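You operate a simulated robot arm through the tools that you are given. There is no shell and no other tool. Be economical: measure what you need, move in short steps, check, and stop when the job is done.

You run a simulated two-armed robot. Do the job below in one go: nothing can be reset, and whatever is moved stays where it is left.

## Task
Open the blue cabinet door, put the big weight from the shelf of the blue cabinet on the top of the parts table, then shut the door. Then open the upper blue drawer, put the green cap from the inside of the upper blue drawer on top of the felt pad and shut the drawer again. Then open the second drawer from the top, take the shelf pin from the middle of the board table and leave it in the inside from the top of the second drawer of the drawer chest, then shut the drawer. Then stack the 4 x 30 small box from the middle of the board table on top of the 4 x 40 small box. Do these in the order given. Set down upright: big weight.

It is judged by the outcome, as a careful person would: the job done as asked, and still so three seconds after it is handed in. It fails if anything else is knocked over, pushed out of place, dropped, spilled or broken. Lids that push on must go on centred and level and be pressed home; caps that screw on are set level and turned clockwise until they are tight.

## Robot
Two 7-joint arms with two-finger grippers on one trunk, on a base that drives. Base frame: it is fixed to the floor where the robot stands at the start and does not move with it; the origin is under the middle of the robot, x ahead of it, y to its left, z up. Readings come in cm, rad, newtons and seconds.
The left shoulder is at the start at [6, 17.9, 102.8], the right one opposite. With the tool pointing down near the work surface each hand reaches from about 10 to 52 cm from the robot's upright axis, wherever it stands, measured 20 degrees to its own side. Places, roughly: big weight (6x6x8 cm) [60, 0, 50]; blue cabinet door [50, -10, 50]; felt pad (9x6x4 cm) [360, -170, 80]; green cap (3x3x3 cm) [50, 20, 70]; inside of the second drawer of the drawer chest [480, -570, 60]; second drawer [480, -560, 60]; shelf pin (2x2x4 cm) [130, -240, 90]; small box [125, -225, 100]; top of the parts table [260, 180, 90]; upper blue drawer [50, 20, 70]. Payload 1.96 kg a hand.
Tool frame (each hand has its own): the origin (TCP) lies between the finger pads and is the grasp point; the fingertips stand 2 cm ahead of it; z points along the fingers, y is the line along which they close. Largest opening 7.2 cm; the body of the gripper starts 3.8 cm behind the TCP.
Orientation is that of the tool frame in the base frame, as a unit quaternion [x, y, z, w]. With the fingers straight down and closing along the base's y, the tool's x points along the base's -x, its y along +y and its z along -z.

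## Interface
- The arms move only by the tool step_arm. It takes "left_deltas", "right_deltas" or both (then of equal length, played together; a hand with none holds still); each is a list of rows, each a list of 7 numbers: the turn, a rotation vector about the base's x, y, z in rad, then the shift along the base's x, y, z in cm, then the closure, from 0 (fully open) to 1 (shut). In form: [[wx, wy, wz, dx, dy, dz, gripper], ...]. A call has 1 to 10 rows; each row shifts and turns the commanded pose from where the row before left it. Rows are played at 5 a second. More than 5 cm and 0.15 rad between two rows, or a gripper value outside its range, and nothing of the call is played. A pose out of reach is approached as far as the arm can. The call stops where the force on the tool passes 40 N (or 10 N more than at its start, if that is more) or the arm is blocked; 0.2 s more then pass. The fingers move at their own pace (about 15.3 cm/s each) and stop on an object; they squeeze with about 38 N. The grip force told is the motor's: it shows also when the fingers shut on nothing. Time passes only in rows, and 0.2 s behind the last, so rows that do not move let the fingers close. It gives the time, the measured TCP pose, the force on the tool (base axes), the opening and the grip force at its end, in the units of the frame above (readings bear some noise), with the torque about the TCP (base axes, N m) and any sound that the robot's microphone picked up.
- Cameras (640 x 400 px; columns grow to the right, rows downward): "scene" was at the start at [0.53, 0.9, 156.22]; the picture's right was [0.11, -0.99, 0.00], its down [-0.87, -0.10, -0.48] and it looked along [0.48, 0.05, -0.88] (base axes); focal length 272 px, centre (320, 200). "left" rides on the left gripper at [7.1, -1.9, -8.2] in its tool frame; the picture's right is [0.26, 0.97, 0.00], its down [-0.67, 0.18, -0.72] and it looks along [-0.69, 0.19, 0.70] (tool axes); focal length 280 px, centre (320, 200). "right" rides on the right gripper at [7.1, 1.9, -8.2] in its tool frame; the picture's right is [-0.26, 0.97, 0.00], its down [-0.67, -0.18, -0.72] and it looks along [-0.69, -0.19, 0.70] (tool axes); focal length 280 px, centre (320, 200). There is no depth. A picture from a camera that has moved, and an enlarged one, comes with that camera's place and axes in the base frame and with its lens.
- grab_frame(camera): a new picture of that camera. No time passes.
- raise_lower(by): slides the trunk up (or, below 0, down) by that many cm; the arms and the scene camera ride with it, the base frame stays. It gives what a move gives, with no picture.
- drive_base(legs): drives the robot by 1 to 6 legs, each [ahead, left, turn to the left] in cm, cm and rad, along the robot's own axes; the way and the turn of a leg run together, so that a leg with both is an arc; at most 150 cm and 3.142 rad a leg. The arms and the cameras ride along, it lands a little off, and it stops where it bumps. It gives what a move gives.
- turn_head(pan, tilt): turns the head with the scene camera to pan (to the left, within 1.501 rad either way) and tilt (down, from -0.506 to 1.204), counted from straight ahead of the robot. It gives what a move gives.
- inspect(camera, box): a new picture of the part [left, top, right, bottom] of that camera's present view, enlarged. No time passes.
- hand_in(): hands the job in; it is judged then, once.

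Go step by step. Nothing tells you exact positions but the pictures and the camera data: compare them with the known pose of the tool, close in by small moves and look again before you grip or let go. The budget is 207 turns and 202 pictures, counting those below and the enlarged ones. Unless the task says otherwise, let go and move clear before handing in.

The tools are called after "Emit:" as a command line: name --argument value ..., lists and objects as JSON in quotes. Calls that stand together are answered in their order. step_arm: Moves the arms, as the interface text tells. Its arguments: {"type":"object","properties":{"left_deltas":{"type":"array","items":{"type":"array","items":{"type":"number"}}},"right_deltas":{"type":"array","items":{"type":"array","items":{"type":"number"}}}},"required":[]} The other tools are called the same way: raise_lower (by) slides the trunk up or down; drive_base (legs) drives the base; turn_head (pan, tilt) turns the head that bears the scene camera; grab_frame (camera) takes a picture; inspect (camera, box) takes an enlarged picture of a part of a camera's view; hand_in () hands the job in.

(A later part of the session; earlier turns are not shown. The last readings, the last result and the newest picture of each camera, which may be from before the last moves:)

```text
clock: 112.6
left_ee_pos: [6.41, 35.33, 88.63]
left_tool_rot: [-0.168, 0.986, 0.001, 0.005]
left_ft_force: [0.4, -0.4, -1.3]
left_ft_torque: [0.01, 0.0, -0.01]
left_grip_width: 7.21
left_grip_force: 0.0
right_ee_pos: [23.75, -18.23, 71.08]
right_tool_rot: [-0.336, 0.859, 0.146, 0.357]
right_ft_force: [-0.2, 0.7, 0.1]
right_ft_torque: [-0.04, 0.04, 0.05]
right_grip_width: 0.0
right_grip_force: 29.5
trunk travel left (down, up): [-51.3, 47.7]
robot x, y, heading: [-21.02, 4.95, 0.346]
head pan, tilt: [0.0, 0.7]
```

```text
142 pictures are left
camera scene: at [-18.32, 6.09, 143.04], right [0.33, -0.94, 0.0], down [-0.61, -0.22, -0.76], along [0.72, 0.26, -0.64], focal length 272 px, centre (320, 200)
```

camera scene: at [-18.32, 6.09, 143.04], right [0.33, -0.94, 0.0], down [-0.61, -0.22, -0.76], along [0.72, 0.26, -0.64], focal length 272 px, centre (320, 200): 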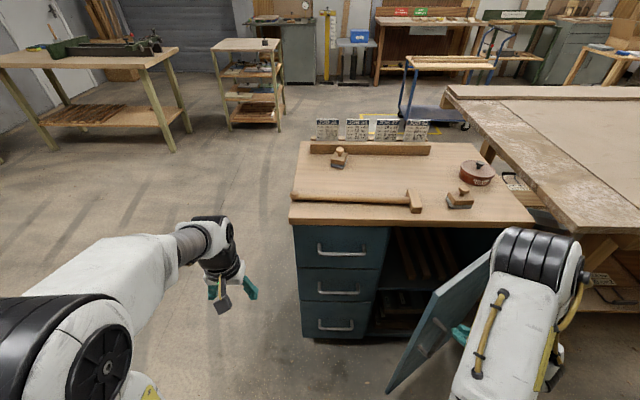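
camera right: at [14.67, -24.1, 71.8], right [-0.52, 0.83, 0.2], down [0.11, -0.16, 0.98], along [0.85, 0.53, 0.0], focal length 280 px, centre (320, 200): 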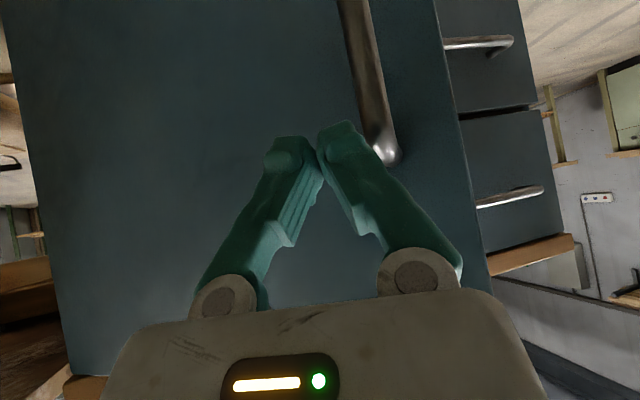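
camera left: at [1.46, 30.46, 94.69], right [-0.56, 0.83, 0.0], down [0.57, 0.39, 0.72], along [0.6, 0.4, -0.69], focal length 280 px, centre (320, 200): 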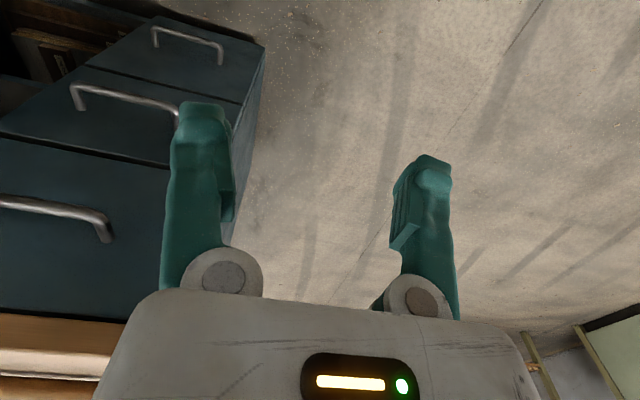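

Door is swinging shut. I continue the arc.

Emit:
step_arm --right_deltas '[[0, 0, -0.06, 1.65, 2.77, 0, 1], [0, 0, -0.06, 1.9, 2.6, 0, 1], [0, 0, -0.06, 2.1, 2.4, 0, 1], [0, 0, -0.06, 2.3, 2.2, 0, 1], [0, 0, -0.06, 2.55, 1.95, 0, 1], [0, 0, -0.06, 2.7, 1.7, 0, 1], [0, 0, -0.06, 2.85, 1.5, 0, 1], [0, 0, 0, 2.8, 1.0, 0, 1], [0, 0, 0, 1.5, 0.5, 0, 1]]'

Emit:
grab_frame --camera "right"

Emit:
grab_frame --camera "scene"

```text
clock: 114.5
left_ee_pos: [5.97, 35.16, 88.73]
left_tool_rot: [-0.167, 0.986, 0.0, 0.007]
left_ft_force: [0.0, 0.4, 0.6]
left_ft_torque: [0.02, 0.02, -0.05]
left_grip_width: 7.19
left_grip_force: 0.0
right_ee_pos: [42.88, -2.24, 70.66]
right_tool_rot: [-0.148, 0.915, 0.066, 0.369]
right_ft_force: [-27.7, -7.8, 12.6]
right_ft_torque: [-0.01, -0.12, -0.13]
right_grip_width: 0.0
right_grip_force: 29.5
trunk travel left (down, up): [-51.3, 47.7]
robot x, y, heading: [-21.0, 4.8, 0.342]
head pan, tilt: [0.0, 0.7]
stopped in row 9 (right hand): the force on the tool passed its limit at 54 N (the readings are from after the stop); the commanded pose is now the measured one
```

```text
141 pictures are left
camera right: at [31.92, -3.62, 71.73], right [-0.13, 0.97, 0.19], down [0.05, -0.19, 0.98], along [0.99, 0.14, -0.02], focal length 280 px, centre (320, 200)
```

right: 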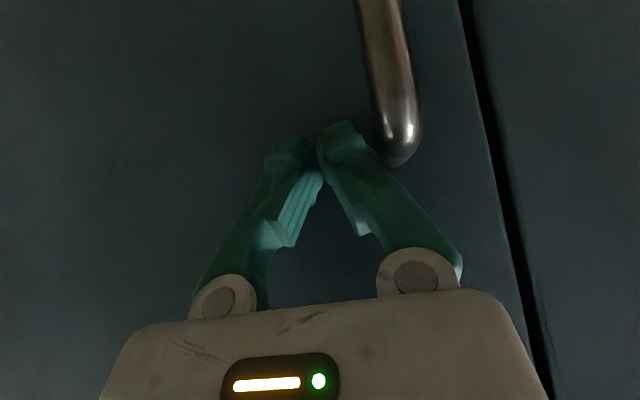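

```text
140 pictures are left
camera scene: at [-18.91, 5.99, 143.08], right [0.33, -0.94, 0.0], down [-0.6, -0.21, -0.77], along [0.72, 0.25, -0.64], focal length 272 px, centre (320, 200)
```

scene: 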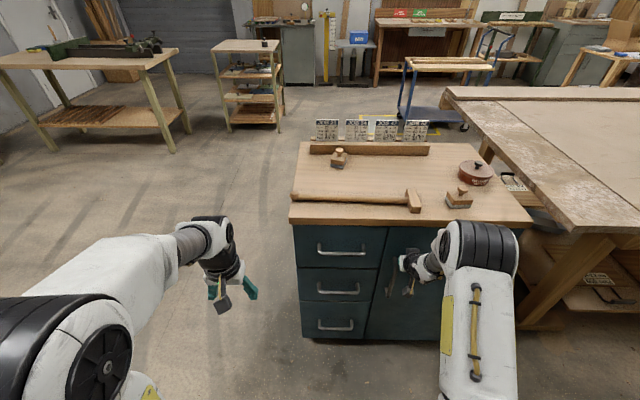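

The door is shut (fingertips press it home). I retract the right hand to a rest posture, and turn the left hand so that it closes fore-aft for the drawer's horizontal handle.

Emit:
step_arm --right_deltas '[[0, 0, 0, -3.3, -1.2, 0, 1], [0, 0, 0, -3.3, -1.2, 0, 1], [-0.044, 0.123, 0, -3.3, -1.2, 0.5, 1], [-0.044, 0.123, 0, -3.3, -1.2, 0.5, 0], [-0.044, 0.123, 0, -2.8, -1, 0.5, 0], [-0.044, 0.123, 0, -2, -0.7, 0.5, 0], [-0.044, 0.123, 0, -2, -0.7, 0.5, 0], [-0.044, 0.123, 0, -1, -0.7, 0.5, 0], [0, 0, 0, 0, 0, 0, 0], [0, 0, 0, 0, 0, 0, 0]]' --left_deltas '[[0, 0, -0.15, 0, 0, 0, 0], [0, 0, -0.15, 0, 0, 0, 0], [0, 0, -0.15, 0, 0, 0, 0], [0, 0, -0.15, 0, 0, 0, 0], [0, 0, -0.15, 0, 0, 0, 0], [0, 0, -0.15, 0, 0, 0, 0], [0, 0, -0.15, 0, 0, 0, 0], [0, 0, -0.15, 0, 0, 0, 0], [0, 0, -0.15, 0, 0, 0, 0], [0, 0, -0.15, 0, 0, 0, 0]]'

Emit:
drive_base --legs '[[0, -20, -0.015]]'

Emit:
grab_frame --camera "scene"

Emit:
grab_frame --camera "left"

```text
clock: 116.7
left_ee_pos: [6.47, 35.24, 88.64]
left_tool_rot: [0.55, 0.835, -0.003, 0.004]
left_ft_force: [-0.4, -0.5, 0.7]
left_ft_torque: [0.0, -0.02, 0.0]
left_grip_width: 7.21
left_grip_force: 0.0
right_ee_pos: [21.95, -9.81, 73.77]
right_tool_rot: [-0.161, 0.987, -0.002, -0.006]
right_ft_force: [0.6, 0.2, 0.8]
right_ft_torque: [-0.06, -0.02, 0.01]
right_grip_width: 7.21
right_grip_force: 0.1
trunk travel left (down, up): [-51.3, 47.7]
robot x, y, heading: [-20.89, 4.95, 0.339]
head pan, tilt: [0.0, 0.7]
```

```text
clock: 118.3
left_ee_pos: [13.28, 15.91, 88.65]
left_tool_rot: [0.553, 0.833, -0.003, 0.005]
left_ft_force: [0.8, 0.2, -0.2]
left_ft_torque: [0.01, 0.04, 0.01]
left_grip_width: 7.22
left_grip_force: 0.1
right_ee_pos: [28.53, -29.08, 73.56]
right_tool_rot: [-0.156, 0.988, -0.002, -0.006]
right_ft_force: [0.8, -0.4, 0.0]
right_ft_torque: [0.01, -0.01, -0.04]
right_grip_width: 7.19
right_grip_force: 0.1
trunk travel left (down, up): [-51.3, 47.7]
robot x, y, heading: [-14.18, -13.83, 0.324]
head pan, tilt: [0.0, 0.7]
```

```text
139 pictures are left
camera scene: at [-11.79, -13.01, 143.04], right [0.32, -0.95, 0.0], down [-0.61, -0.21, -0.76], along [0.72, 0.25, -0.64], focal length 272 px, centre (320, 200)
```

scene: 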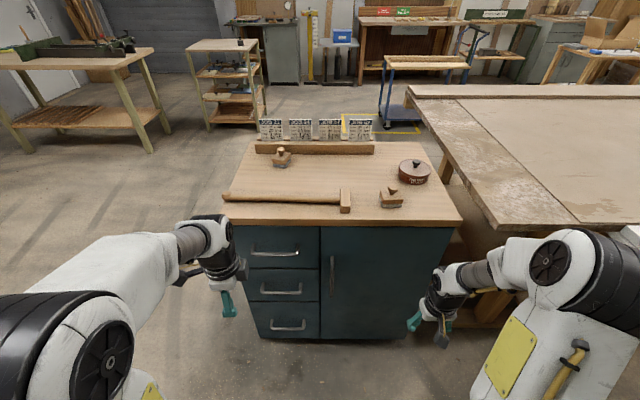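

```text
138 pictures are left
camera left: at [8.8, 21.72, 96.75], right [0.79, 0.62, 0.0], down [0.43, -0.54, 0.72], along [0.44, -0.57, -0.69], focal length 280 px, centre (320, 200)
```

left: 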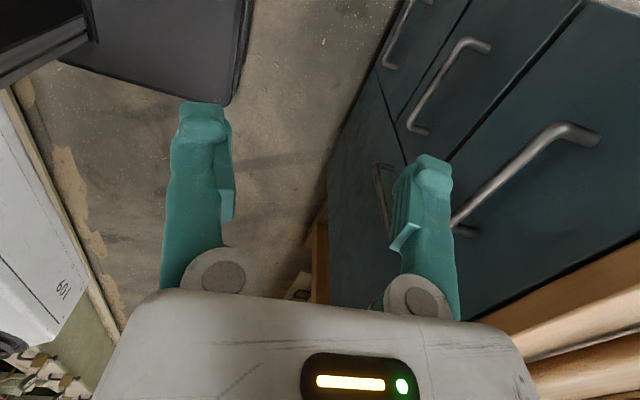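

Upper drawer handle ≈ [35, 18, 77]. I pitch the left hand to 50° down and bring it in front of the bar.

Emit:
step_arm --left_deltas '[[0.045, -0.133, 0, 2.7, 0.13, -0.9, 0], [0.045, -0.133, 0, 2.7, 0.13, -0.9, 0], [0.045, -0.133, 0, 2.7, 0.13, -0.9, 0], [0.045, -0.133, 0, 2.7, 0.13, -0.9, 0], [0.045, -0.133, 0, 2.7, 0.13, -0.9, 0]]'

Emit:
grab_frame --camera "left"

Emit:
inspect --camera "scene" --box '[180, 180, 360, 330]'

```text
clock: 119.5
left_ee_pos: [26.9, 16.64, 84.01]
left_tool_rot: [0.521, 0.781, 0.27, 0.214]
left_ft_force: [-0.7, 0.1, 0.1]
left_ft_torque: [0.0, -0.01, 0.01]
left_grip_width: 7.21
left_grip_force: 0.1
right_ee_pos: [28.46, -29.25, 73.72]
right_tool_rot: [-0.156, 0.988, -0.002, -0.007]
right_ft_force: [0.4, 0.2, 0.1]
right_ft_torque: [0.01, 0.0, -0.01]
right_grip_width: 7.19
right_grip_force: 0.0
trunk travel left (down, up): [-51.3, 47.7]
robot x, y, heading: [-14.52, -13.96, 0.326]
head pan, tilt: [0.0, 0.7]
```

```text
137 pictures are left
camera left: at [17.98, 21.0, 88.64], right [0.58, 0.54, 0.61], down [-0.07, -0.71, 0.7], along [0.81, -0.45, -0.37], focal length 280 px, centre (320, 200)
```

left: 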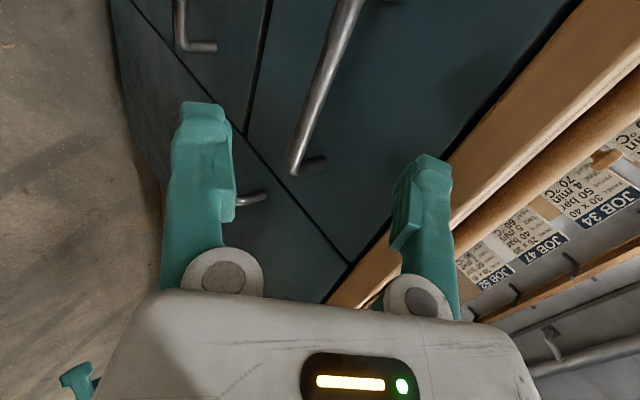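

```text
2.67 times, centred on (270, 255) of scene
camera zoom: at [-11.73, -12.92, 143.04], right [0.32, -0.95, 0.0], down [-0.61, -0.21, -0.76], along [0.72, 0.25, -0.64], focal length 726 px, centre (453, 53)
```

zoom: 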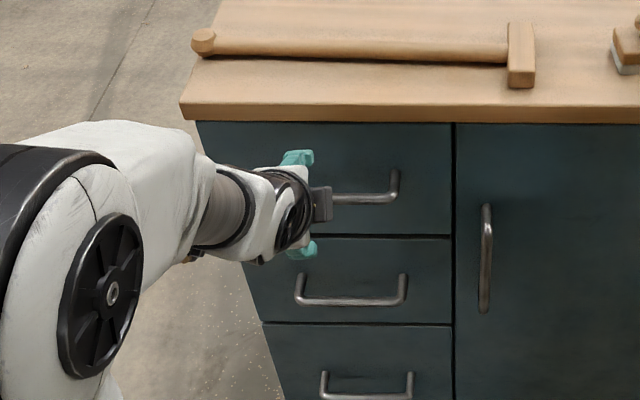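

I flatten the pitch more so the upper finger goes over the bar without touching the drawer face.

Emit:
step_arm --left_deltas '[[0.043, -0.126, 0, 0.1, 0, -1.2, 0], [0.043, -0.126, 0, 0.1, 0, -1.2, 0], [0.043, -0.126, 0, 0.1, 0, -1.1, 0.4]]'

Emit:
grab_frame --camera "left"

```text
clock: 120.3
left_ee_pos: [27.02, 16.63, 80.6]
left_tool_rot: [0.474, 0.707, 0.412, 0.323]
left_ft_force: [-0.5, 0.5, -0.2]
left_ft_torque: [0.01, -0.01, 0.0]
left_grip_width: 4.31
left_grip_force: 0.0
right_ee_pos: [28.45, -29.11, 73.62]
right_tool_rot: [-0.156, 0.988, -0.002, -0.005]
right_ft_force: [0.2, -0.6, 0.8]
right_ft_torque: [-0.01, -0.01, 0.03]
right_grip_width: 7.19
right_grip_force: 0.1
trunk travel left (down, up): [-51.3, 47.7]
robot x, y, heading: [-14.18, -13.77, 0.329]
head pan, tilt: [0.0, 0.7]
```

```text
135 pictures are left
camera left: at [16.91, 20.6, 82.13], right [0.3, 0.45, 0.84], down [-0.3, -0.79, 0.53], along [0.9, -0.41, -0.1], focal length 280 px, centre (320, 200)
```

left: 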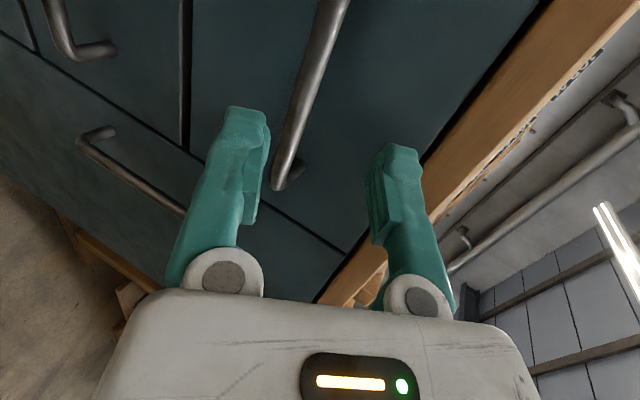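

Bar height refined to ≈76.2. I approach and close on it.

Emit:
step_arm --left_deltas '[[0, 0, 0, 1.71, 0.31, -1.03, 0.4], [0, 0, 0, 1.71, 0.31, -1.03, 0.4], [0, 0, 0, 1.71, 0.31, -1.03, 0.4], [0, 0, 0, 1.71, 0.31, -1.03, 0.4], [0, 0, 0, 0, 0, 0, 1], [0, 0, 0, 0, 0, 0, 1], [0, 0, 0, 0, 0, 0, 1]]'

Emit:
grab_frame --camera "left"

```text
clock: 121.9
left_ee_pos: [33.99, 17.84, 76.17]
left_tool_rot: [0.476, 0.709, 0.409, 0.321]
left_ft_force: [-7.1, -6.9, -29.0]
left_ft_torque: [0.62, 0.18, -0.34]
left_grip_width: 0.59
left_grip_force: 34.2
right_ee_pos: [28.63, -29.25, 73.52]
right_tool_rot: [-0.155, 0.988, -0.003, -0.007]
right_ft_force: [0.2, 0.1, 0.3]
right_ft_torque: [0.01, -0.01, -0.01]
right_grip_width: 7.2
right_grip_force: 0.1
trunk travel left (down, up): [-51.3, 47.7]
robot x, y, heading: [-14.15, -13.85, 0.327]
head pan, tilt: [0.0, 0.7]
```

```text
134 pictures are left
camera left: at [23.91, 21.79, 77.8], right [0.31, 0.45, 0.84], down [-0.3, -0.79, 0.54], along [0.9, -0.42, -0.11], focal length 280 px, centre (320, 200)
```

left: 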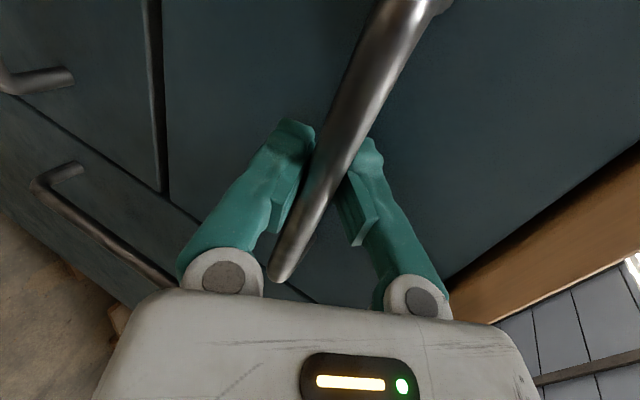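

Bar gripped. I pull the drawer straight out by about 18 cm.

Emit:
step_arm --left_deltas '[[0, 0, 0, 0, 0, -0.3, 1], [0, 0, 0, -1.4, -0.48, 0, 1], [0, 0, 0, -1.89, -0.64, 0, 1], [0, 0, 0, -1.89, -0.64, 0, 1], [0, 0, 0, -1.89, -0.64, 0, 1], [0, 0, 0, -1.89, -0.64, 0, 1], [0, 0, 0, -1.89, -0.64, 0, 1], [0, 0, 0, -1.89, -0.64, 0, 1], [0, 0, 0, -1.89, -0.64, 0, 1], [0, 0, 0, -1.89, -0.64, 0, 1]]'

Emit:
grab_frame --camera "scene"

```text
clock: 123.9
left_ee_pos: [21.62, 13.76, 76.15]
left_tool_rot: [0.468, 0.704, 0.422, 0.328]
left_ft_force: [-1.4, 5.4, 20.6]
left_ft_torque: [0.62, 0.22, -0.56]
left_grip_width: 0.58
left_grip_force: 33.9
left hand out of reach, approached as far as the arm can: row 8, 9
right_ee_pos: [28.35, -29.07, 73.69]
right_tool_rot: [-0.155, 0.988, -0.002, -0.006]
right_ft_force: [-0.1, 0.6, -0.3]
right_ft_torque: [-0.01, 0.02, 0.03]
right_grip_width: 7.21
right_grip_force: 0.0
trunk travel left (down, up): [-51.3, 47.7]
robot x, y, heading: [-14.3, -13.91, 0.328]
head pan, tilt: [0.0, 0.7]
stopped in row 9 (left hand): the force on the tool passed its limit at 60 N (the readings are from after the stop); the commanded pose is now the measured one
```

```text
133 pictures are left
camera scene: at [-11.89, -12.88, 143.07], right [0.32, -0.95, 0.0], down [-0.61, -0.21, -0.77], along [0.72, 0.25, -0.64], focal length 272 px, centre (320, 200)
```

scene: 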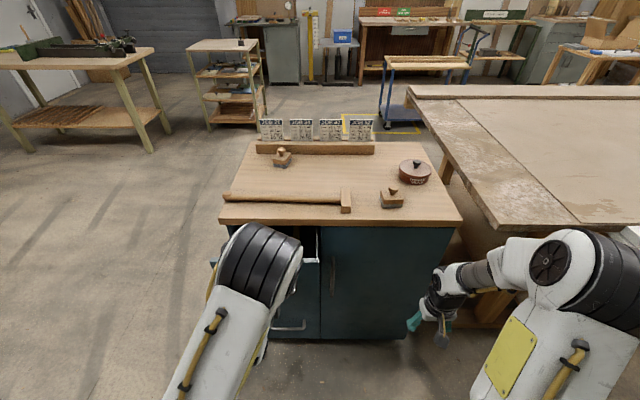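

Arm is folded to its limit; 13 cm out. I drive back 8 cm holding the handle.

Emit:
drive_base --legs '[[-8, 0, 0]]'

Emit:
grab_frame --camera "scene"

Emit:
grab_frame --camera "left"

```text
clock: 124.7
left_ee_pos: [20.61, 13.39, 76.09]
left_tool_rot: [0.467, 0.705, 0.422, 0.328]
left_ft_force: [-1.0, -0.5, -7.9]
left_ft_torque: [0.83, 0.24, -0.09]
left_grip_width: 0.6
left_grip_force: 33.6
right_ee_pos: [27.22, -29.44, 73.54]
right_tool_rot: [-0.155, 0.988, -0.001, -0.006]
right_ft_force: [0.3, 0.0, 0.0]
right_ft_torque: [-0.02, 0.03, 0.0]
right_grip_width: 7.21
right_grip_force: 0.1
trunk travel left (down, up): [-51.3, 47.7]
robot x, y, heading: [-15.32, -14.44, 0.329]
head pan, tilt: [0.0, 0.7]
stopped in leg 1: the force on the tool passed its limit at 40 N (the readings are from after the stop); the commanded pose is now the measured one
```

```text
132 pictures are left
camera scene: at [-13.01, -13.23, 143.02], right [0.32, -0.95, 0.0], down [-0.61, -0.21, -0.76], along [0.72, 0.25, -0.64], focal length 272 px, centre (320, 200)
```

scene: 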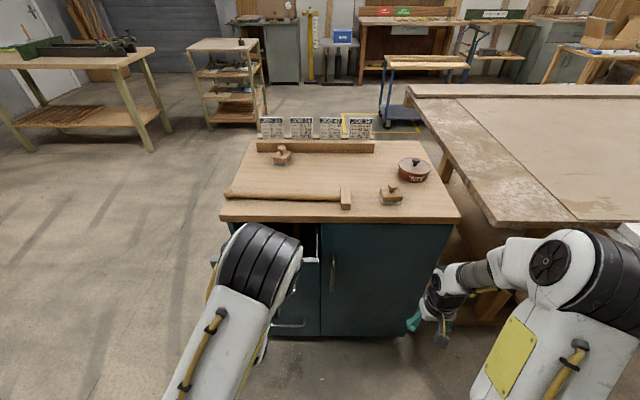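

```text
131 pictures are left
camera left: at [10.4, 17.21, 77.43], right [0.28, 0.44, 0.85], down [-0.31, -0.8, 0.52], along [0.91, -0.41, -0.08], focal length 280 px, centre (320, 200)
```

left: 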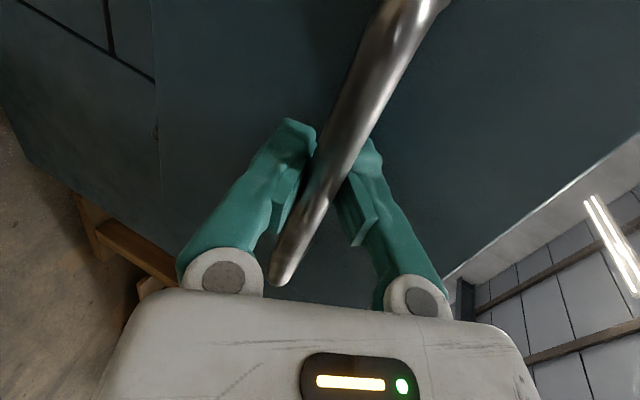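

The drawer seems at its stop (~14 cm). I release and back off with the base, then look in.

Emit:
step_arm --left_deltas '[[0, 0, 0, 0, 0, 0, 0], [0, 0, 0, 0, 0, 0, 0]]'

Emit:
drive_base --legs '[[-9, 0, 0]]'

Emit:
raise_lower --by 30

Emit:
grab_frame --camera "scene"

```text
clock: 125.3
left_ee_pos: [20.77, 13.44, 76.17]
left_tool_rot: [0.466, 0.704, 0.424, 0.329]
left_ft_force: [-0.5, -0.3, -0.2]
left_ft_torque: [-0.01, -0.01, 0.02]
left_grip_width: 7.21
left_grip_force: 0.1
right_ee_pos: [27.33, -29.4, 73.69]
right_tool_rot: [-0.156, 0.988, -0.002, -0.007]
right_ft_force: [-0.3, 0.9, -0.1]
right_ft_torque: [-0.03, 0.01, 0.02]
right_grip_width: 7.21
right_grip_force: 0.1
trunk travel left (down, up): [-51.3, 47.7]
robot x, y, heading: [-15.68, -13.65, 0.327]
head pan, tilt: [0.0, 0.7]
```

```text
clock: 126.5
left_ee_pos: [12.68, 10.59, 76.3]
left_tool_rot: [0.468, 0.703, 0.423, 0.331]
left_ft_force: [0.2, -0.1, 0.4]
left_ft_torque: [0.01, 0.0, -0.02]
left_grip_width: 7.22
left_grip_force: 0.0
right_ee_pos: [19.14, -32.21, 73.52]
right_tool_rot: [-0.154, 0.988, -0.002, -0.007]
right_ft_force: [-0.1, 0.6, -0.5]
right_ft_torque: [0.02, 0.03, 0.0]
right_grip_width: 7.19
right_grip_force: 0.1
trunk travel left (down, up): [-51.3, 47.7]
robot x, y, heading: [-23.45, -16.74, 0.326]
head pan, tilt: [0.0, 0.7]
stopped in leg 1: the robot was blocked; the commanded pose is now the measured one
```

```text
clock: 129.5
left_ee_pos: [12.77, 10.53, 106.28]
left_tool_rot: [0.467, 0.703, 0.423, 0.331]
left_ft_force: [-0.1, 0.3, 0.6]
left_ft_torque: [-0.01, 0.01, 0.03]
left_grip_width: 7.18
left_grip_force: 0.0
right_ee_pos: [19.12, -32.23, 103.64]
right_tool_rot: [-0.154, 0.988, -0.002, -0.006]
right_ft_force: [-0.1, -0.8, 1.1]
right_ft_torque: [-0.02, 0.0, 0.0]
right_grip_width: 7.22
right_grip_force: 0.1
trunk travel left (down, up): [-81.3, 17.7]
robot x, y, heading: [-23.25, -16.83, 0.329]
head pan, tilt: [0.0, 0.7]
```

```text
130 pictures are left
camera scene: at [-21.01, -16.0, 173.04], right [0.32, -0.95, 0.0], down [-0.61, -0.21, -0.76], along [0.72, 0.24, -0.64], focal length 272 px, centre (320, 200)
```

scene: 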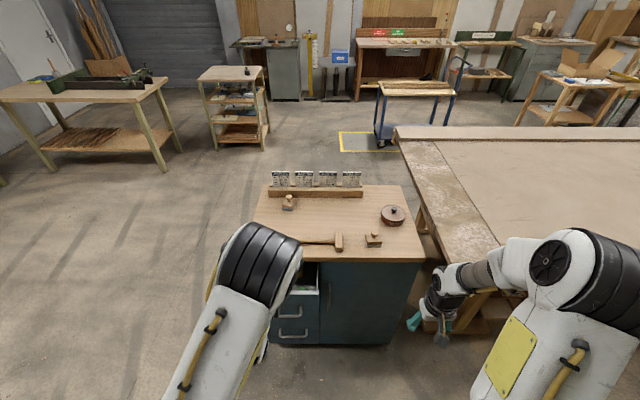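

I fold the left hand back to pointing down and aside, to get the drawer in view.

Emit:
step_arm --left_deltas '[[-0.044, 0.13, 0, -0.4, 1.2, 0, 0], [-0.044, 0.13, 0, -0.4, 1.2, 0, 0], [-0.044, 0.13, 0, -0.4, 1.2, 0, 0], [-0.044, 0.13, 0, -0.4, 1.2, 0, 0], [-0.044, 0.13, 0, -0.4, 1.2, 0, 0], [-0.044, 0.13, 0, -0.4, 1.2, 0, 0], [-0.044, 0.13, 0, -0.4, 1.2, 0, 0], [-0.044, 0.13, 0, -0.4, 1.2, 0, 0]]'

Emit:
grab_frame --camera "scene"

Emit:
grab_frame --camera "left"

```text
clock: 131.3
left_ee_pos: [9.52, 20.13, 106.28]
left_tool_rot: [0.553, 0.833, 0.011, 0.011]
left_ft_force: [0.5, 0.1, -0.3]
left_ft_torque: [-0.01, 0.04, 0.05]
left_grip_width: 7.22
left_grip_force: 0.2
right_ee_pos: [19.16, -32.32, 103.58]
right_tool_rot: [-0.154, 0.988, -0.002, -0.006]
right_ft_force: [0.0, -0.7, 0.6]
right_ft_torque: [0.03, -0.03, -0.01]
right_grip_width: 7.22
right_grip_force: 0.0
trunk travel left (down, up): [-81.3, 17.7]
robot x, y, heading: [-23.13, -17.13, 0.321]
head pan, tilt: [0.0, 0.7]
```

```text
129 pictures are left
camera scene: at [-20.89, -15.96, 173.04], right [0.32, -0.95, 0.0], down [-0.61, -0.21, -0.76], along [0.72, 0.24, -0.65], focal length 272 px, centre (320, 200)
```

scene: 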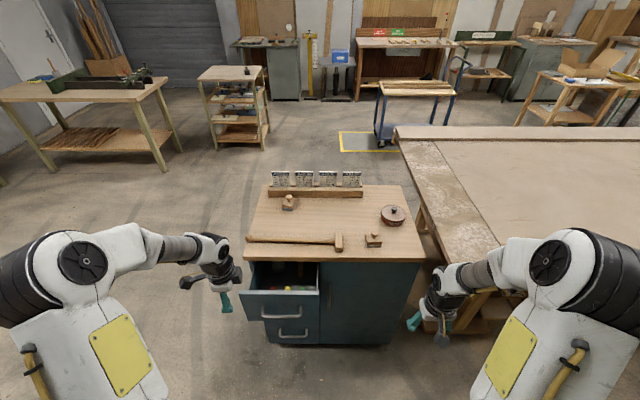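

```text
128 pictures are left
camera left: at [4.84, 25.8, 114.27], right [0.79, 0.62, 0.03], down [0.41, -0.55, 0.73], along [0.46, -0.56, -0.69], focal length 280 px, centre (320, 200)
```

left: 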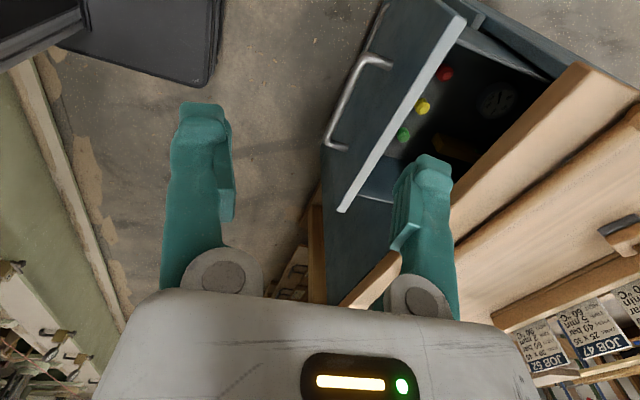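

Red, yellow and green caps lie in a row near the drawer front; the green is rightmost. I zoom for its position.

Emit:
inspect --camera "scene" --box '[230, 240, 350, 340]'

Emit:
inspect --camera "left" --box '[340, 20, 560, 190]'

```text
4.00 times, centred on (290, 290) of scene
camera zoom: at [-20.89, -15.96, 173.04], right [0.32, -0.95, 0.0], down [-0.61, -0.21, -0.76], along [0.72, 0.24, -0.65], focal length 1089 px, centre (440, -160)
```

zoom: 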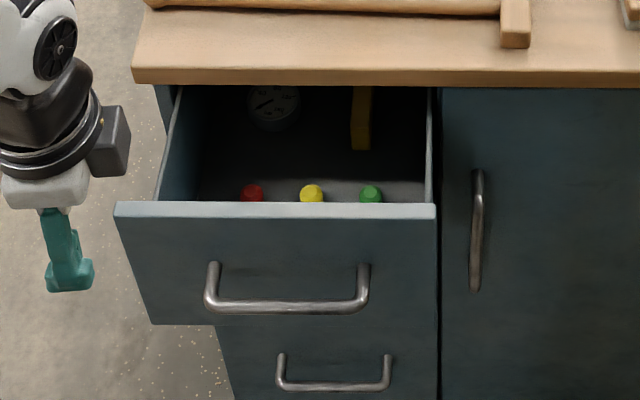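

```text
2.35 times, centred on (450, 105) of left
camera zoom: at [4.84, 25.8, 114.27], right [0.79, 0.62, 0.03], down [0.41, -0.55, 0.73], along [0.46, -0.56, -0.69], focal length 660 px, centre (14, 424)
```

zoom: 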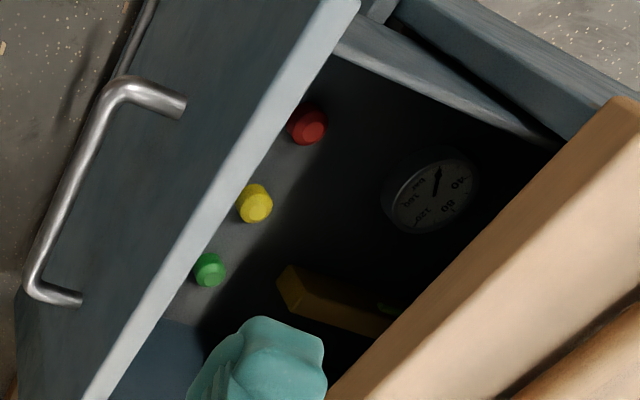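

Green cap ≈ [38, 12, 67], right below the table edge. I'd like the drawer further out: I'll grip the drawer's front panel from above and pull more.

Emit:
step_arm --left_deltas '[[0, 0, -0.07, 2.6, -1.0, -2.0, 0], [0, 0, 0, 2.6, -1.0, -2.5, 0], [0, 0, 0, 2.6, -1.0, -2.5, 0], [0, 0, 0, 2.6, -1.0, -2.5, 0], [0, 0, 0, 2.6, -1.0, -2.5, 0], [0, 0, 0, 2.6, -0.9, -2.5, 0]]'

Emit:
grab_frame --camera "left"

Emit:
inspect --camera "scene" --box '[220, 220, 360, 340]'

```text
clock: 132.7
left_ee_pos: [25.54, 14.22, 91.65]
left_tool_rot: [0.581, 0.814, 0.01, 0.011]
left_ft_force: [0.3, 0.4, 0.3]
left_ft_torque: [0.01, 0.0, 0.01]
left_grip_width: 7.2
left_grip_force: 0.0
right_ee_pos: [19.29, -32.27, 103.59]
right_tool_rot: [-0.154, 0.988, -0.001, -0.007]
right_ft_force: [0.0, -0.2, 0.1]
right_ft_torque: [-0.01, 0.03, -0.03]
right_grip_width: 7.2
right_grip_force: 0.1
trunk travel left (down, up): [-81.3, 17.7]
robot x, y, heading: [-23.71, -17.14, 0.325]
head pan, tilt: [0.0, 0.7]
```

```text
125 pictures are left
camera left: at [21.16, 20.29, 99.69], right [0.83, 0.56, 0.03], down [0.37, -0.58, 0.73], along [0.42, -0.59, -0.69], focal length 280 px, centre (320, 200)
```

left: 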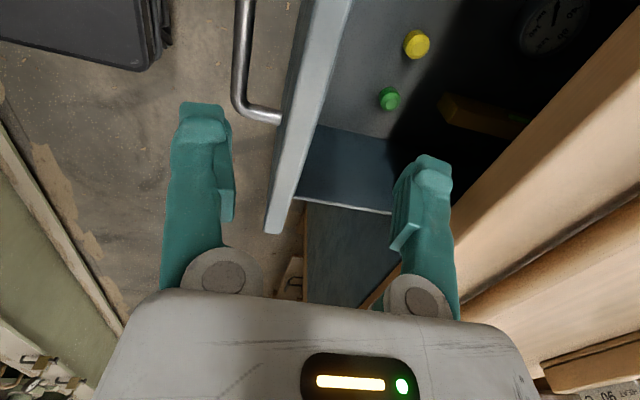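

```text
3.33 times, centred on (290, 280) of scene
camera zoom: at [-20.86, -16.01, 173.04], right [0.32, -0.95, 0.0], down [-0.61, -0.21, -0.76], along [0.72, 0.24, -0.65], focal length 907 px, centre (420, -67)
```

zoom: 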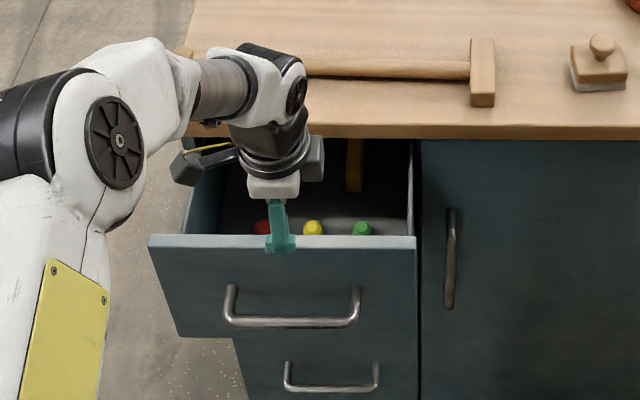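

The panel sits between the fingers. I lower, grip it and pull gently.

Emit:
step_arm --left_deltas '[[0, 0, 0, 0, 0, -2.7, 0], [0, 0, 0, 0, 0, -2.7, 0], [0, 0, 0, 0, 0, -2.4, 0], [0, 0, 0, 0, 0, 0, 1], [0, 0, 0, 0, 0, 0, 1], [0, 0, 0, -1.2, -0.4, 0, 1], [0, 0, 0, -1.2, -0.4, 0, 1], [0, 0, 0, -1.2, -0.4, 0, 1], [0, 0, 0, -1.2, -0.4, 0, 1]]'

Emit:
inspect --camera "scene" --box '[220, 220, 360, 340]'

```text
clock: 134.7
left_ee_pos: [20.31, 12.64, 83.81]
left_tool_rot: [0.582, 0.813, 0.009, 0.012]
left_ft_force: [-0.4, -3.9, -28.9]
left_ft_torque: [0.12, 0.08, -0.08]
left_grip_width: 1.65
left_grip_force: 39.8
right_ee_pos: [19.24, -32.13, 103.52]
right_tool_rot: [-0.155, 0.988, -0.002, -0.007]
right_ft_force: [0.3, -0.1, 0.0]
right_ft_torque: [0.06, -0.02, 0.01]
right_grip_width: 7.2
right_grip_force: 0.1
trunk travel left (down, up): [-81.3, 17.7]
robot x, y, heading: [-23.71, -17.17, 0.331]
head pan, tilt: [0.0, 0.7]
```

```text
3.33 times, centred on (290, 280) of scene
camera zoom: at [-20.71, -15.85, 173.01], right [0.32, -0.95, 0.0], down [-0.61, -0.21, -0.76], along [0.72, 0.24, -0.65], focal length 907 px, centre (420, -67)
```

zoom: 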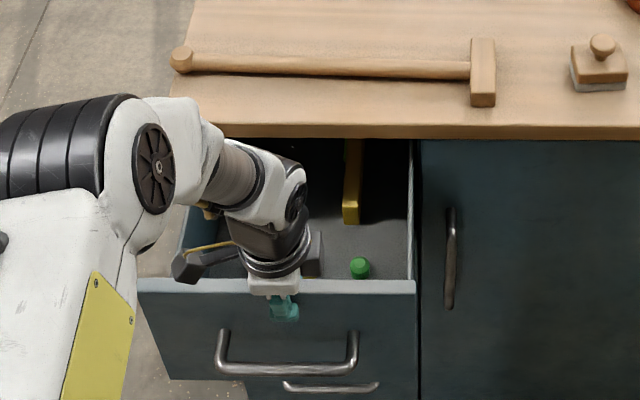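

It slides further. I pull 6 cm more, release and lift.

Emit:
step_arm --left_deltas '[[0, 0, 0, -1.2, -0.4, -0.2, 1], [0, 0, 0, -1.2, -0.4, 0, 1], [0, 0, 0, -1.2, -0.4, 0, 1], [0, 0, 0, -1.2, -0.4, 0, 1], [0, 0, 0, -1.0, -0.33, 0, 1], [0, 0, 0, 0, 0, 0, 0], [0, 0, 0, 0, 0, 0, 0], [0, 0, 0, 0, 0, 3, 0], [0, 0, 0, 0, 0, 4, 0], [0, 0, 0, 0, 0, 4, 0]]'

Emit:
grab_frame --camera "left"

Emit:
inspect --camera "scene" --box '[220, 220, 360, 340]'

```text
clock: 136.9
left_ee_pos: [14.31, 10.67, 94.92]
left_tool_rot: [0.581, 0.814, 0.011, 0.012]
left_ft_force: [-0.2, -0.3, 0.1]
left_ft_torque: [0.01, -0.01, 0.0]
left_grip_width: 7.2
left_grip_force: 0.1
right_ee_pos: [19.14, -32.29, 103.66]
right_tool_rot: [-0.154, 0.988, -0.002, -0.005]
right_ft_force: [0.2, 0.3, 0.3]
right_ft_torque: [-0.01, 0.02, -0.01]
right_grip_width: 7.21
right_grip_force: 0.0
trunk travel left (down, up): [-81.3, 17.7]
robot x, y, heading: [-23.49, -16.92, 0.33]
head pan, tilt: [0.0, 0.7]
```

```text
122 pictures are left
camera left: at [9.97, 16.72, 103.06], right [0.83, 0.56, 0.03], down [0.37, -0.58, 0.73], along [0.43, -0.59, -0.69], focal length 280 px, centre (320, 200)
```

left: 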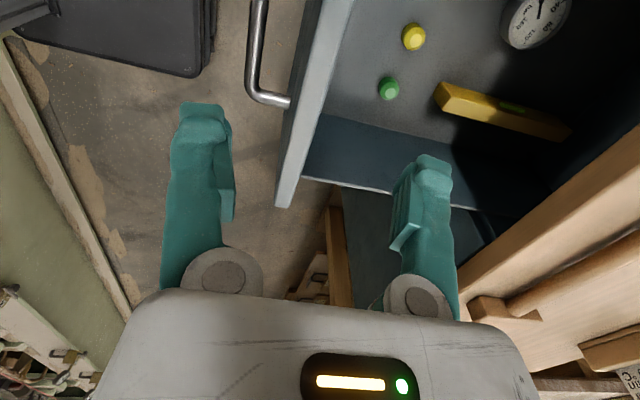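

```text
3.33 times, centred on (290, 280) of scene
camera zoom: at [-21.12, -16.02, 173.04], right [0.32, -0.95, 0.0], down [-0.61, -0.21, -0.77], along [0.72, 0.24, -0.64], focal length 907 px, centre (420, -67)
```

zoom: 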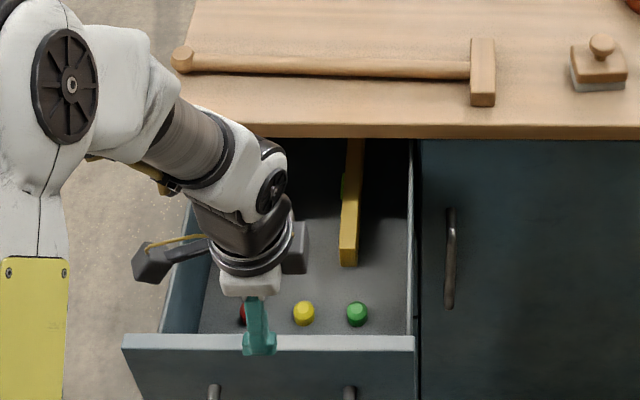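

The drawer is well open now; green cap ≈ [27.4, 8.6, 68]. I go above it and look.

Emit:
step_arm --left_deltas '[[0, 0, 0, 3.3, -0.5, 0, 0], [0, 0, 0, 3.3, -0.5, -2, 0], [0, 0, 0, 3.3, -0.5, -3, 0], [0, 0, 0, 3.2, -0.6, -4, 0], [0, 0, 0, 0, 0, -4, 0]]'

Emit:
grab_frame --camera "left"

Emit:
inspect --camera "scene" --box '[220, 220, 360, 340]'

```text
refused: row 4 steps farther than a row can; nothing moved
```

```text
120 pictures are left
camera left: at [9.97, 16.72, 103.06], right [0.83, 0.56, 0.03], down [0.37, -0.58, 0.73], along [0.43, -0.59, -0.69], focal length 280 px, centre (320, 200)
```

left: 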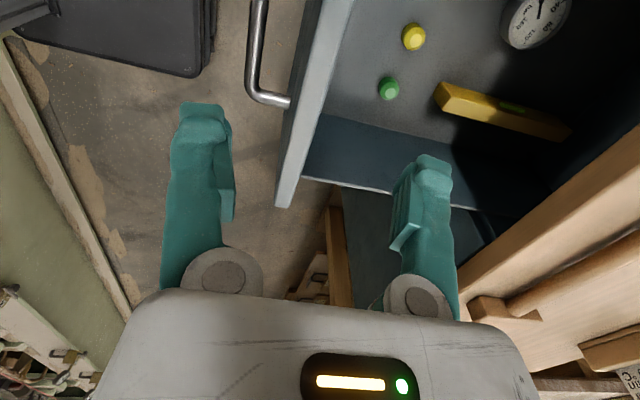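

```text
3.33 times, centred on (290, 280) of scene
camera zoom: at [-21.12, -16.02, 173.04], right [0.32, -0.95, 0.0], down [-0.61, -0.21, -0.77], along [0.72, 0.24, -0.64], focal length 907 px, centre (420, -67)
```

zoom: 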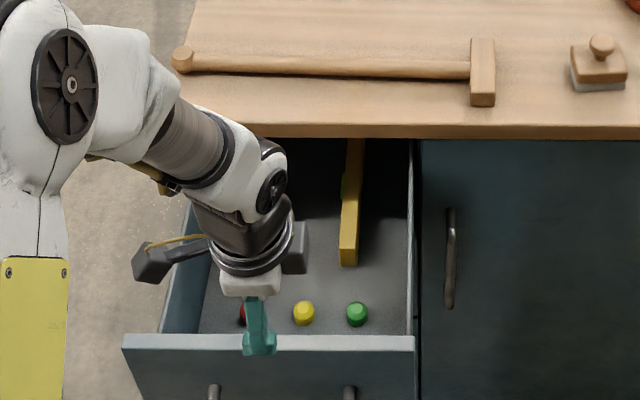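

A row was too long; I use smaller rows.

Emit:
step_arm --left_deltas '[[0, 0, 0, 3.3, -0.5, 0, 0], [0, 0, 0, 3.3, -0.5, -1.5, 0], [0, 0, 0, 3.3, -0.5, -2.5, 0], [0, 0, 0, 3.2, -0.6, -3, 0], [0, 0, 0, 0, 0, -4, 0], [0, 0, 0, 0, 0, -4, 0]]'

Emit:
grab_frame --camera "left"

Emit:
inspect --camera "scene" --box '[220, 220, 360, 340]'

```text
clock: 138.3
left_ee_pos: [27.31, 8.59, 79.56]
left_tool_rot: [0.581, 0.814, 0.011, 0.013]
left_ft_force: [-0.1, 0.8, 0.4]
left_ft_torque: [-0.01, 0.0, 0.03]
left_grip_width: 7.19
left_grip_force: 0.0
right_ee_pos: [19.21, -32.31, 103.62]
right_tool_rot: [-0.154, 0.988, -0.002, -0.006]
right_ft_force: [0.3, 0.0, -0.1]
right_ft_torque: [0.01, 0.0, 0.01]
right_grip_width: 7.21
right_grip_force: 0.0
trunk travel left (down, up): [-81.3, 17.7]
robot x, y, heading: [-23.26, -16.82, 0.328]
head pan, tilt: [0.0, 0.7]
```

```text
118 pictures are left
camera left: at [22.91, 14.59, 87.62], right [0.83, 0.56, 0.03], down [0.37, -0.58, 0.73], along [0.42, -0.59, -0.69], focal length 280 px, centre (320, 200)
```

left: 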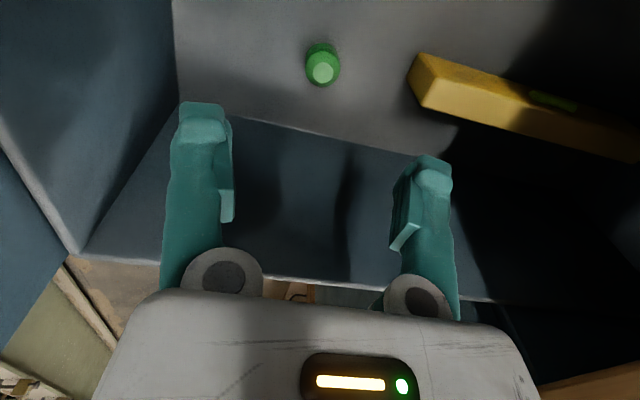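

```text
3.33 times, centred on (290, 280) of scene
camera zoom: at [-20.94, -15.99, 173.05], right [0.32, -0.95, 0.0], down [-0.61, -0.21, -0.76], along [0.72, 0.24, -0.64], focal length 907 px, centre (420, -67)
```

zoom: 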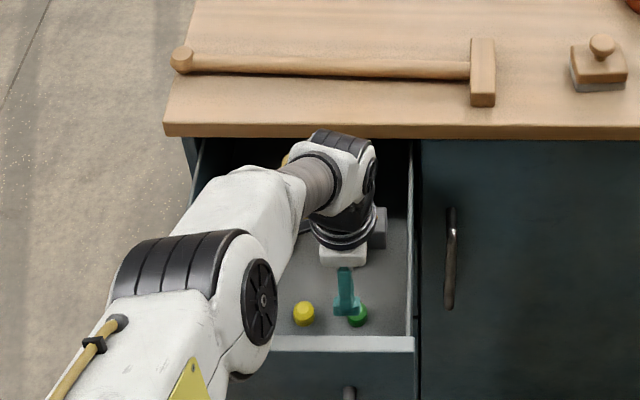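

Cap top ≈ [27.8, 8.4, 67.9]. I lower around it and close.

Emit:
step_arm --left_deltas '[[0, 0, 0, 0.5, -0.2, -3, 0.3], [0, 0, 0, 0, 0, -3, 0.3], [0, 0, 0, 0, 0, -3, 0.3], [0, 0, 0, 0, 0, -1.8, 0.3], [0, 0, 0, 0, 0, -1.2, 0.3], [0, 0, 0, 0, 0, 0, 1], [0, 0, 0, 0, 0, 0, 1], [0, 0, 0, 0, 0, 0, 1]]'

Emit:
grab_frame --camera "left"

```text
clock: 140.1
left_ee_pos: [25.52, 8.45, 75.49]
left_tool_rot: [0.58, 0.814, 0.012, 0.012]
left_ft_force: [0.1, -0.1, -1.0]
left_ft_torque: [0.01, -0.04, 0.01]
left_grip_width: 0.0
left_grip_force: 29.1
left hand out of reach, approached as far as the arm can: row 1, 2, 3, 4, 5
right_ee_pos: [19.09, -32.37, 103.66]
right_tool_rot: [-0.154, 0.988, -0.003, -0.006]
right_ft_force: [-0.2, 0.3, 0.5]
right_ft_torque: [-0.02, 0.0, 0.02]
right_grip_width: 7.2
right_grip_force: 0.1
trunk travel left (down, up): [-81.3, 17.7]
robot x, y, heading: [-23.83, -16.76, 0.328]
head pan, tilt: [0.0, 0.7]
```

```text
116 pictures are left
camera left: at [21.17, 14.48, 83.46], right [0.83, 0.56, 0.03], down [0.37, -0.58, 0.73], along [0.42, -0.59, -0.69], focal length 280 px, centre (320, 200)
```

left: 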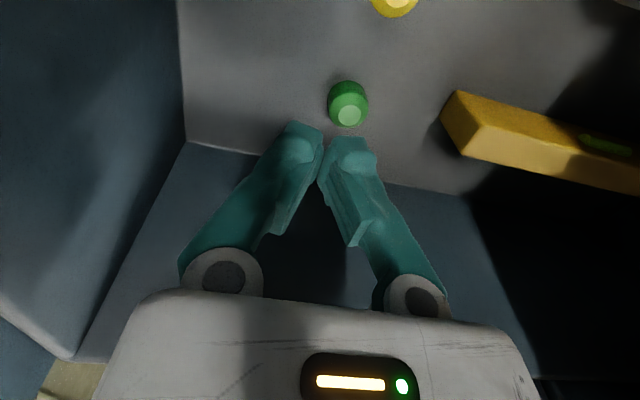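

The arm ran out of reach downward. I open, lower the trunk a bit, and re-centre.

Emit:
step_arm --left_deltas '[[0, 0, 0, 0, 0, 1, 0.3], [0, 0, 0, 0, 0, 0, 0.3]]'

Emit:
raise_lower --by -13

Emit:
grab_frame --camera "left"

```text
clock: 140.7
left_ee_pos: [25.52, 8.45, 76.28]
left_tool_rot: [0.581, 0.813, 0.012, 0.013]
left_ft_force: [-0.5, 0.9, -0.8]
left_ft_torque: [-0.03, -0.06, 0.01]
left_grip_width: 5.02
left_grip_force: 0.1
right_ee_pos: [19.29, -32.34, 103.76]
right_tool_rot: [-0.154, 0.988, -0.001, -0.006]
right_ft_force: [-0.9, 0.1, 0.2]
right_ft_torque: [0.02, 0.03, 0.02]
right_grip_width: 7.17
right_grip_force: 0.1
trunk travel left (down, up): [-81.3, 17.7]
robot x, y, heading: [-23.94, -16.89, 0.321]
head pan, tilt: [0.0, 0.7]
```

```text
clock: 141.8
left_ee_pos: [26.02, 8.59, 68.09]
left_tool_rot: [0.58, 0.815, 0.016, 0.016]
left_ft_force: [-0.2, 3.0, 33.8]
left_ft_torque: [-0.29, 1.09, -0.43]
left_grip_width: 5.17
left_grip_force: 1.0
right_ee_pos: [19.13, -32.25, 94.64]
right_tool_rot: [-0.155, 0.988, -0.001, -0.005]
right_ft_force: [0.4, 0.0, -0.2]
right_ft_torque: [0.01, 0.04, 0.02]
right_grip_width: 7.22
right_grip_force: 0.1
trunk travel left (down, up): [-72.3, 26.7]
robot x, y, heading: [-23.42, -16.93, 0.323]
head pan, tilt: [0.0, 0.7]
stopped: the force on the tool passed its limit at 78 N (the readings are from after the stop); the commanded pose is now the measured one
```

```text
115 pictures are left
camera left: at [21.59, 14.63, 76.08], right [0.83, 0.56, 0.04], down [0.36, -0.58, 0.73], along [0.43, -0.59, -0.69], focal length 280 px, centre (320, 200)
```

left: 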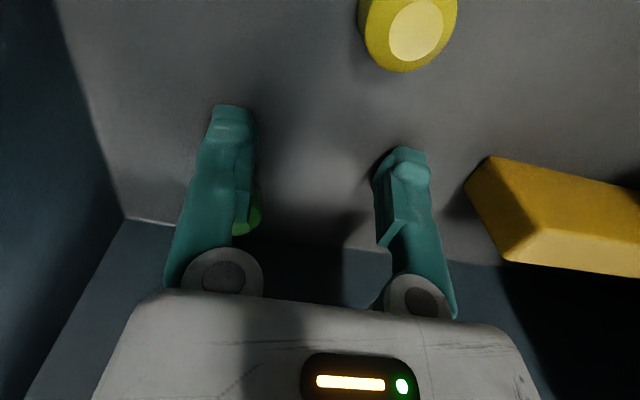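

I went too low and touched the drawer floor; I rise and check the cap.

Emit:
raise_lower --by 6

Emit:
grab_frame --camera "left"

Emit:
inspect --camera "scene" --box '[220, 220, 360, 340]'

```text
clock: 142.8
left_ee_pos: [25.82, 8.65, 73.7]
left_tool_rot: [0.581, 0.814, 0.013, 0.014]
left_ft_force: [-0.1, -0.6, 0.3]
left_ft_torque: [0.01, -0.02, 0.03]
left_grip_width: 5.08
left_grip_force: 0.0
right_ee_pos: [19.18, -32.26, 100.67]
right_tool_rot: [-0.155, 0.988, -0.002, -0.006]
right_ft_force: [0.6, 0.0, 0.2]
right_ft_torque: [0.01, 0.01, -0.02]
right_grip_width: 7.19
right_grip_force: 0.0
trunk travel left (down, up): [-78.3, 20.7]
robot x, y, heading: [-23.3, -17.2, 0.322]
head pan, tilt: [0.0, 0.7]
```

```text
114 pictures are left
camera left: at [21.44, 14.58, 81.76], right [0.83, 0.56, 0.03], down [0.37, -0.58, 0.73], along [0.43, -0.59, -0.69], focal length 280 px, centre (320, 200)
```

left: 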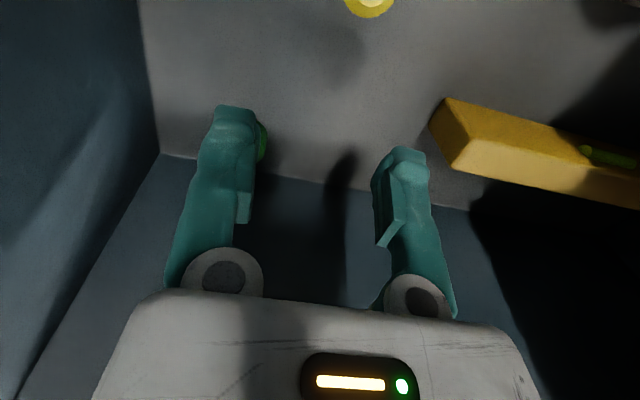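

```text
3.33 times, centred on (290, 280) of scene
camera zoom: at [-21.0, -15.99, 170.03], right [0.32, -0.95, 0.0], down [-0.61, -0.21, -0.76], along [0.72, 0.25, -0.64], focal length 907 px, centre (420, -67)
```

zoom: 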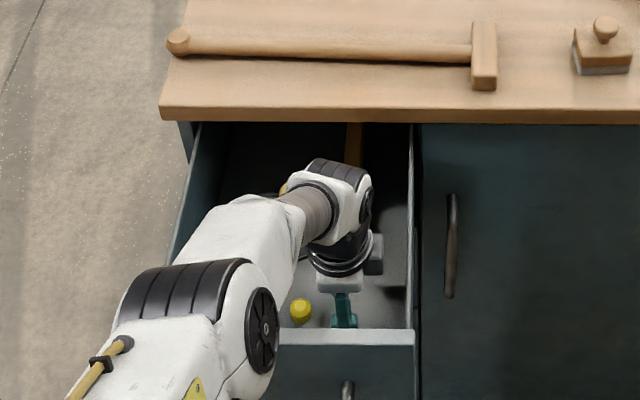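

The cap moved a little (now behind the rear finger). I lift to see it.

Emit:
step_arm --left_deltas '[[0, 0, 0, 0, 0, 3, 0], [0, 0, 0, 0, 0, 3, 0], [0, 0, 0, 1.5, 0.5, 2, 0], [0, 0, 0, 1.5, 0.5, 2, 0]]'

Emit:
grab_frame --camera "left"

Emit:
inspect --camera "scene" --box '[220, 220, 360, 340]'

```text
clock: 143.8
left_ee_pos: [28.76, 9.58, 83.64]
left_tool_rot: [0.581, 0.814, 0.012, 0.013]
left_ft_force: [0.5, 0.0, 0.5]
left_ft_torque: [-0.02, -0.02, -0.01]
left_grip_width: 7.21
left_grip_force: 0.0
right_ee_pos: [19.17, -32.18, 100.72]
right_tool_rot: [-0.154, 0.988, -0.002, -0.006]
right_ft_force: [-0.4, 0.1, 0.3]
right_ft_torque: [-0.01, -0.02, 0.01]
right_grip_width: 7.21
right_grip_force: 0.1
trunk travel left (down, up): [-78.3, 20.7]
robot x, y, heading: [-23.68, -17.09, 0.323]
head pan, tilt: [0.0, 0.7]
```

```text
112 pictures are left
camera left: at [24.4, 15.63, 91.65], right [0.83, 0.56, 0.03], down [0.37, -0.58, 0.73], along [0.43, -0.59, -0.69], focal length 280 px, centre (320, 200)
```

left: 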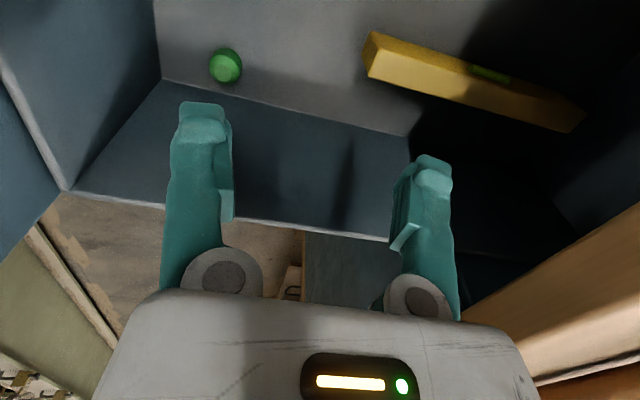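

```text
3.33 times, centred on (290, 280) of scene
camera zoom: at [-21.02, -16.01, 170.04], right [0.32, -0.95, 0.0], down [-0.61, -0.21, -0.76], along [0.72, 0.25, -0.64], focal length 907 px, centre (420, -67)
```

zoom: 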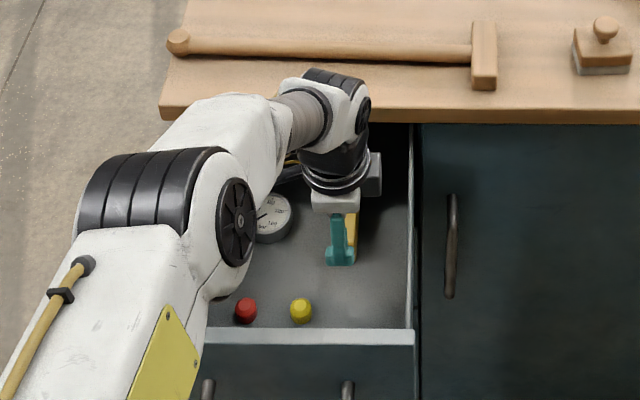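

Emit:
inspect --camera "left" --box '[150, 10, 310, 120]'

```text
3.64 times, centred on (230, 65) of left
camera zoom: at [24.4, 15.63, 91.65], right [0.83, 0.56, 0.03], down [0.37, -0.58, 0.73], along [0.43, -0.59, -0.69], focal length 1020 px, centre (647, 691)
```

zoom: 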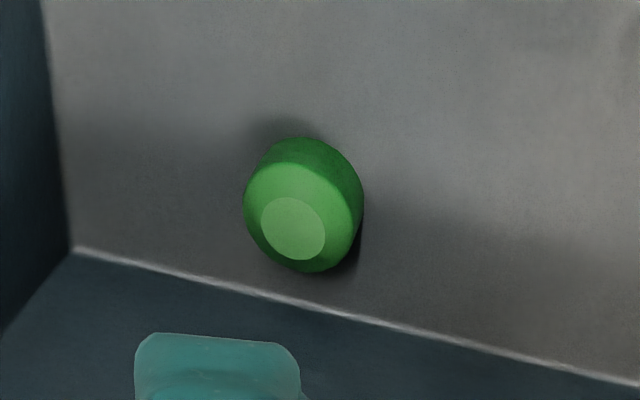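

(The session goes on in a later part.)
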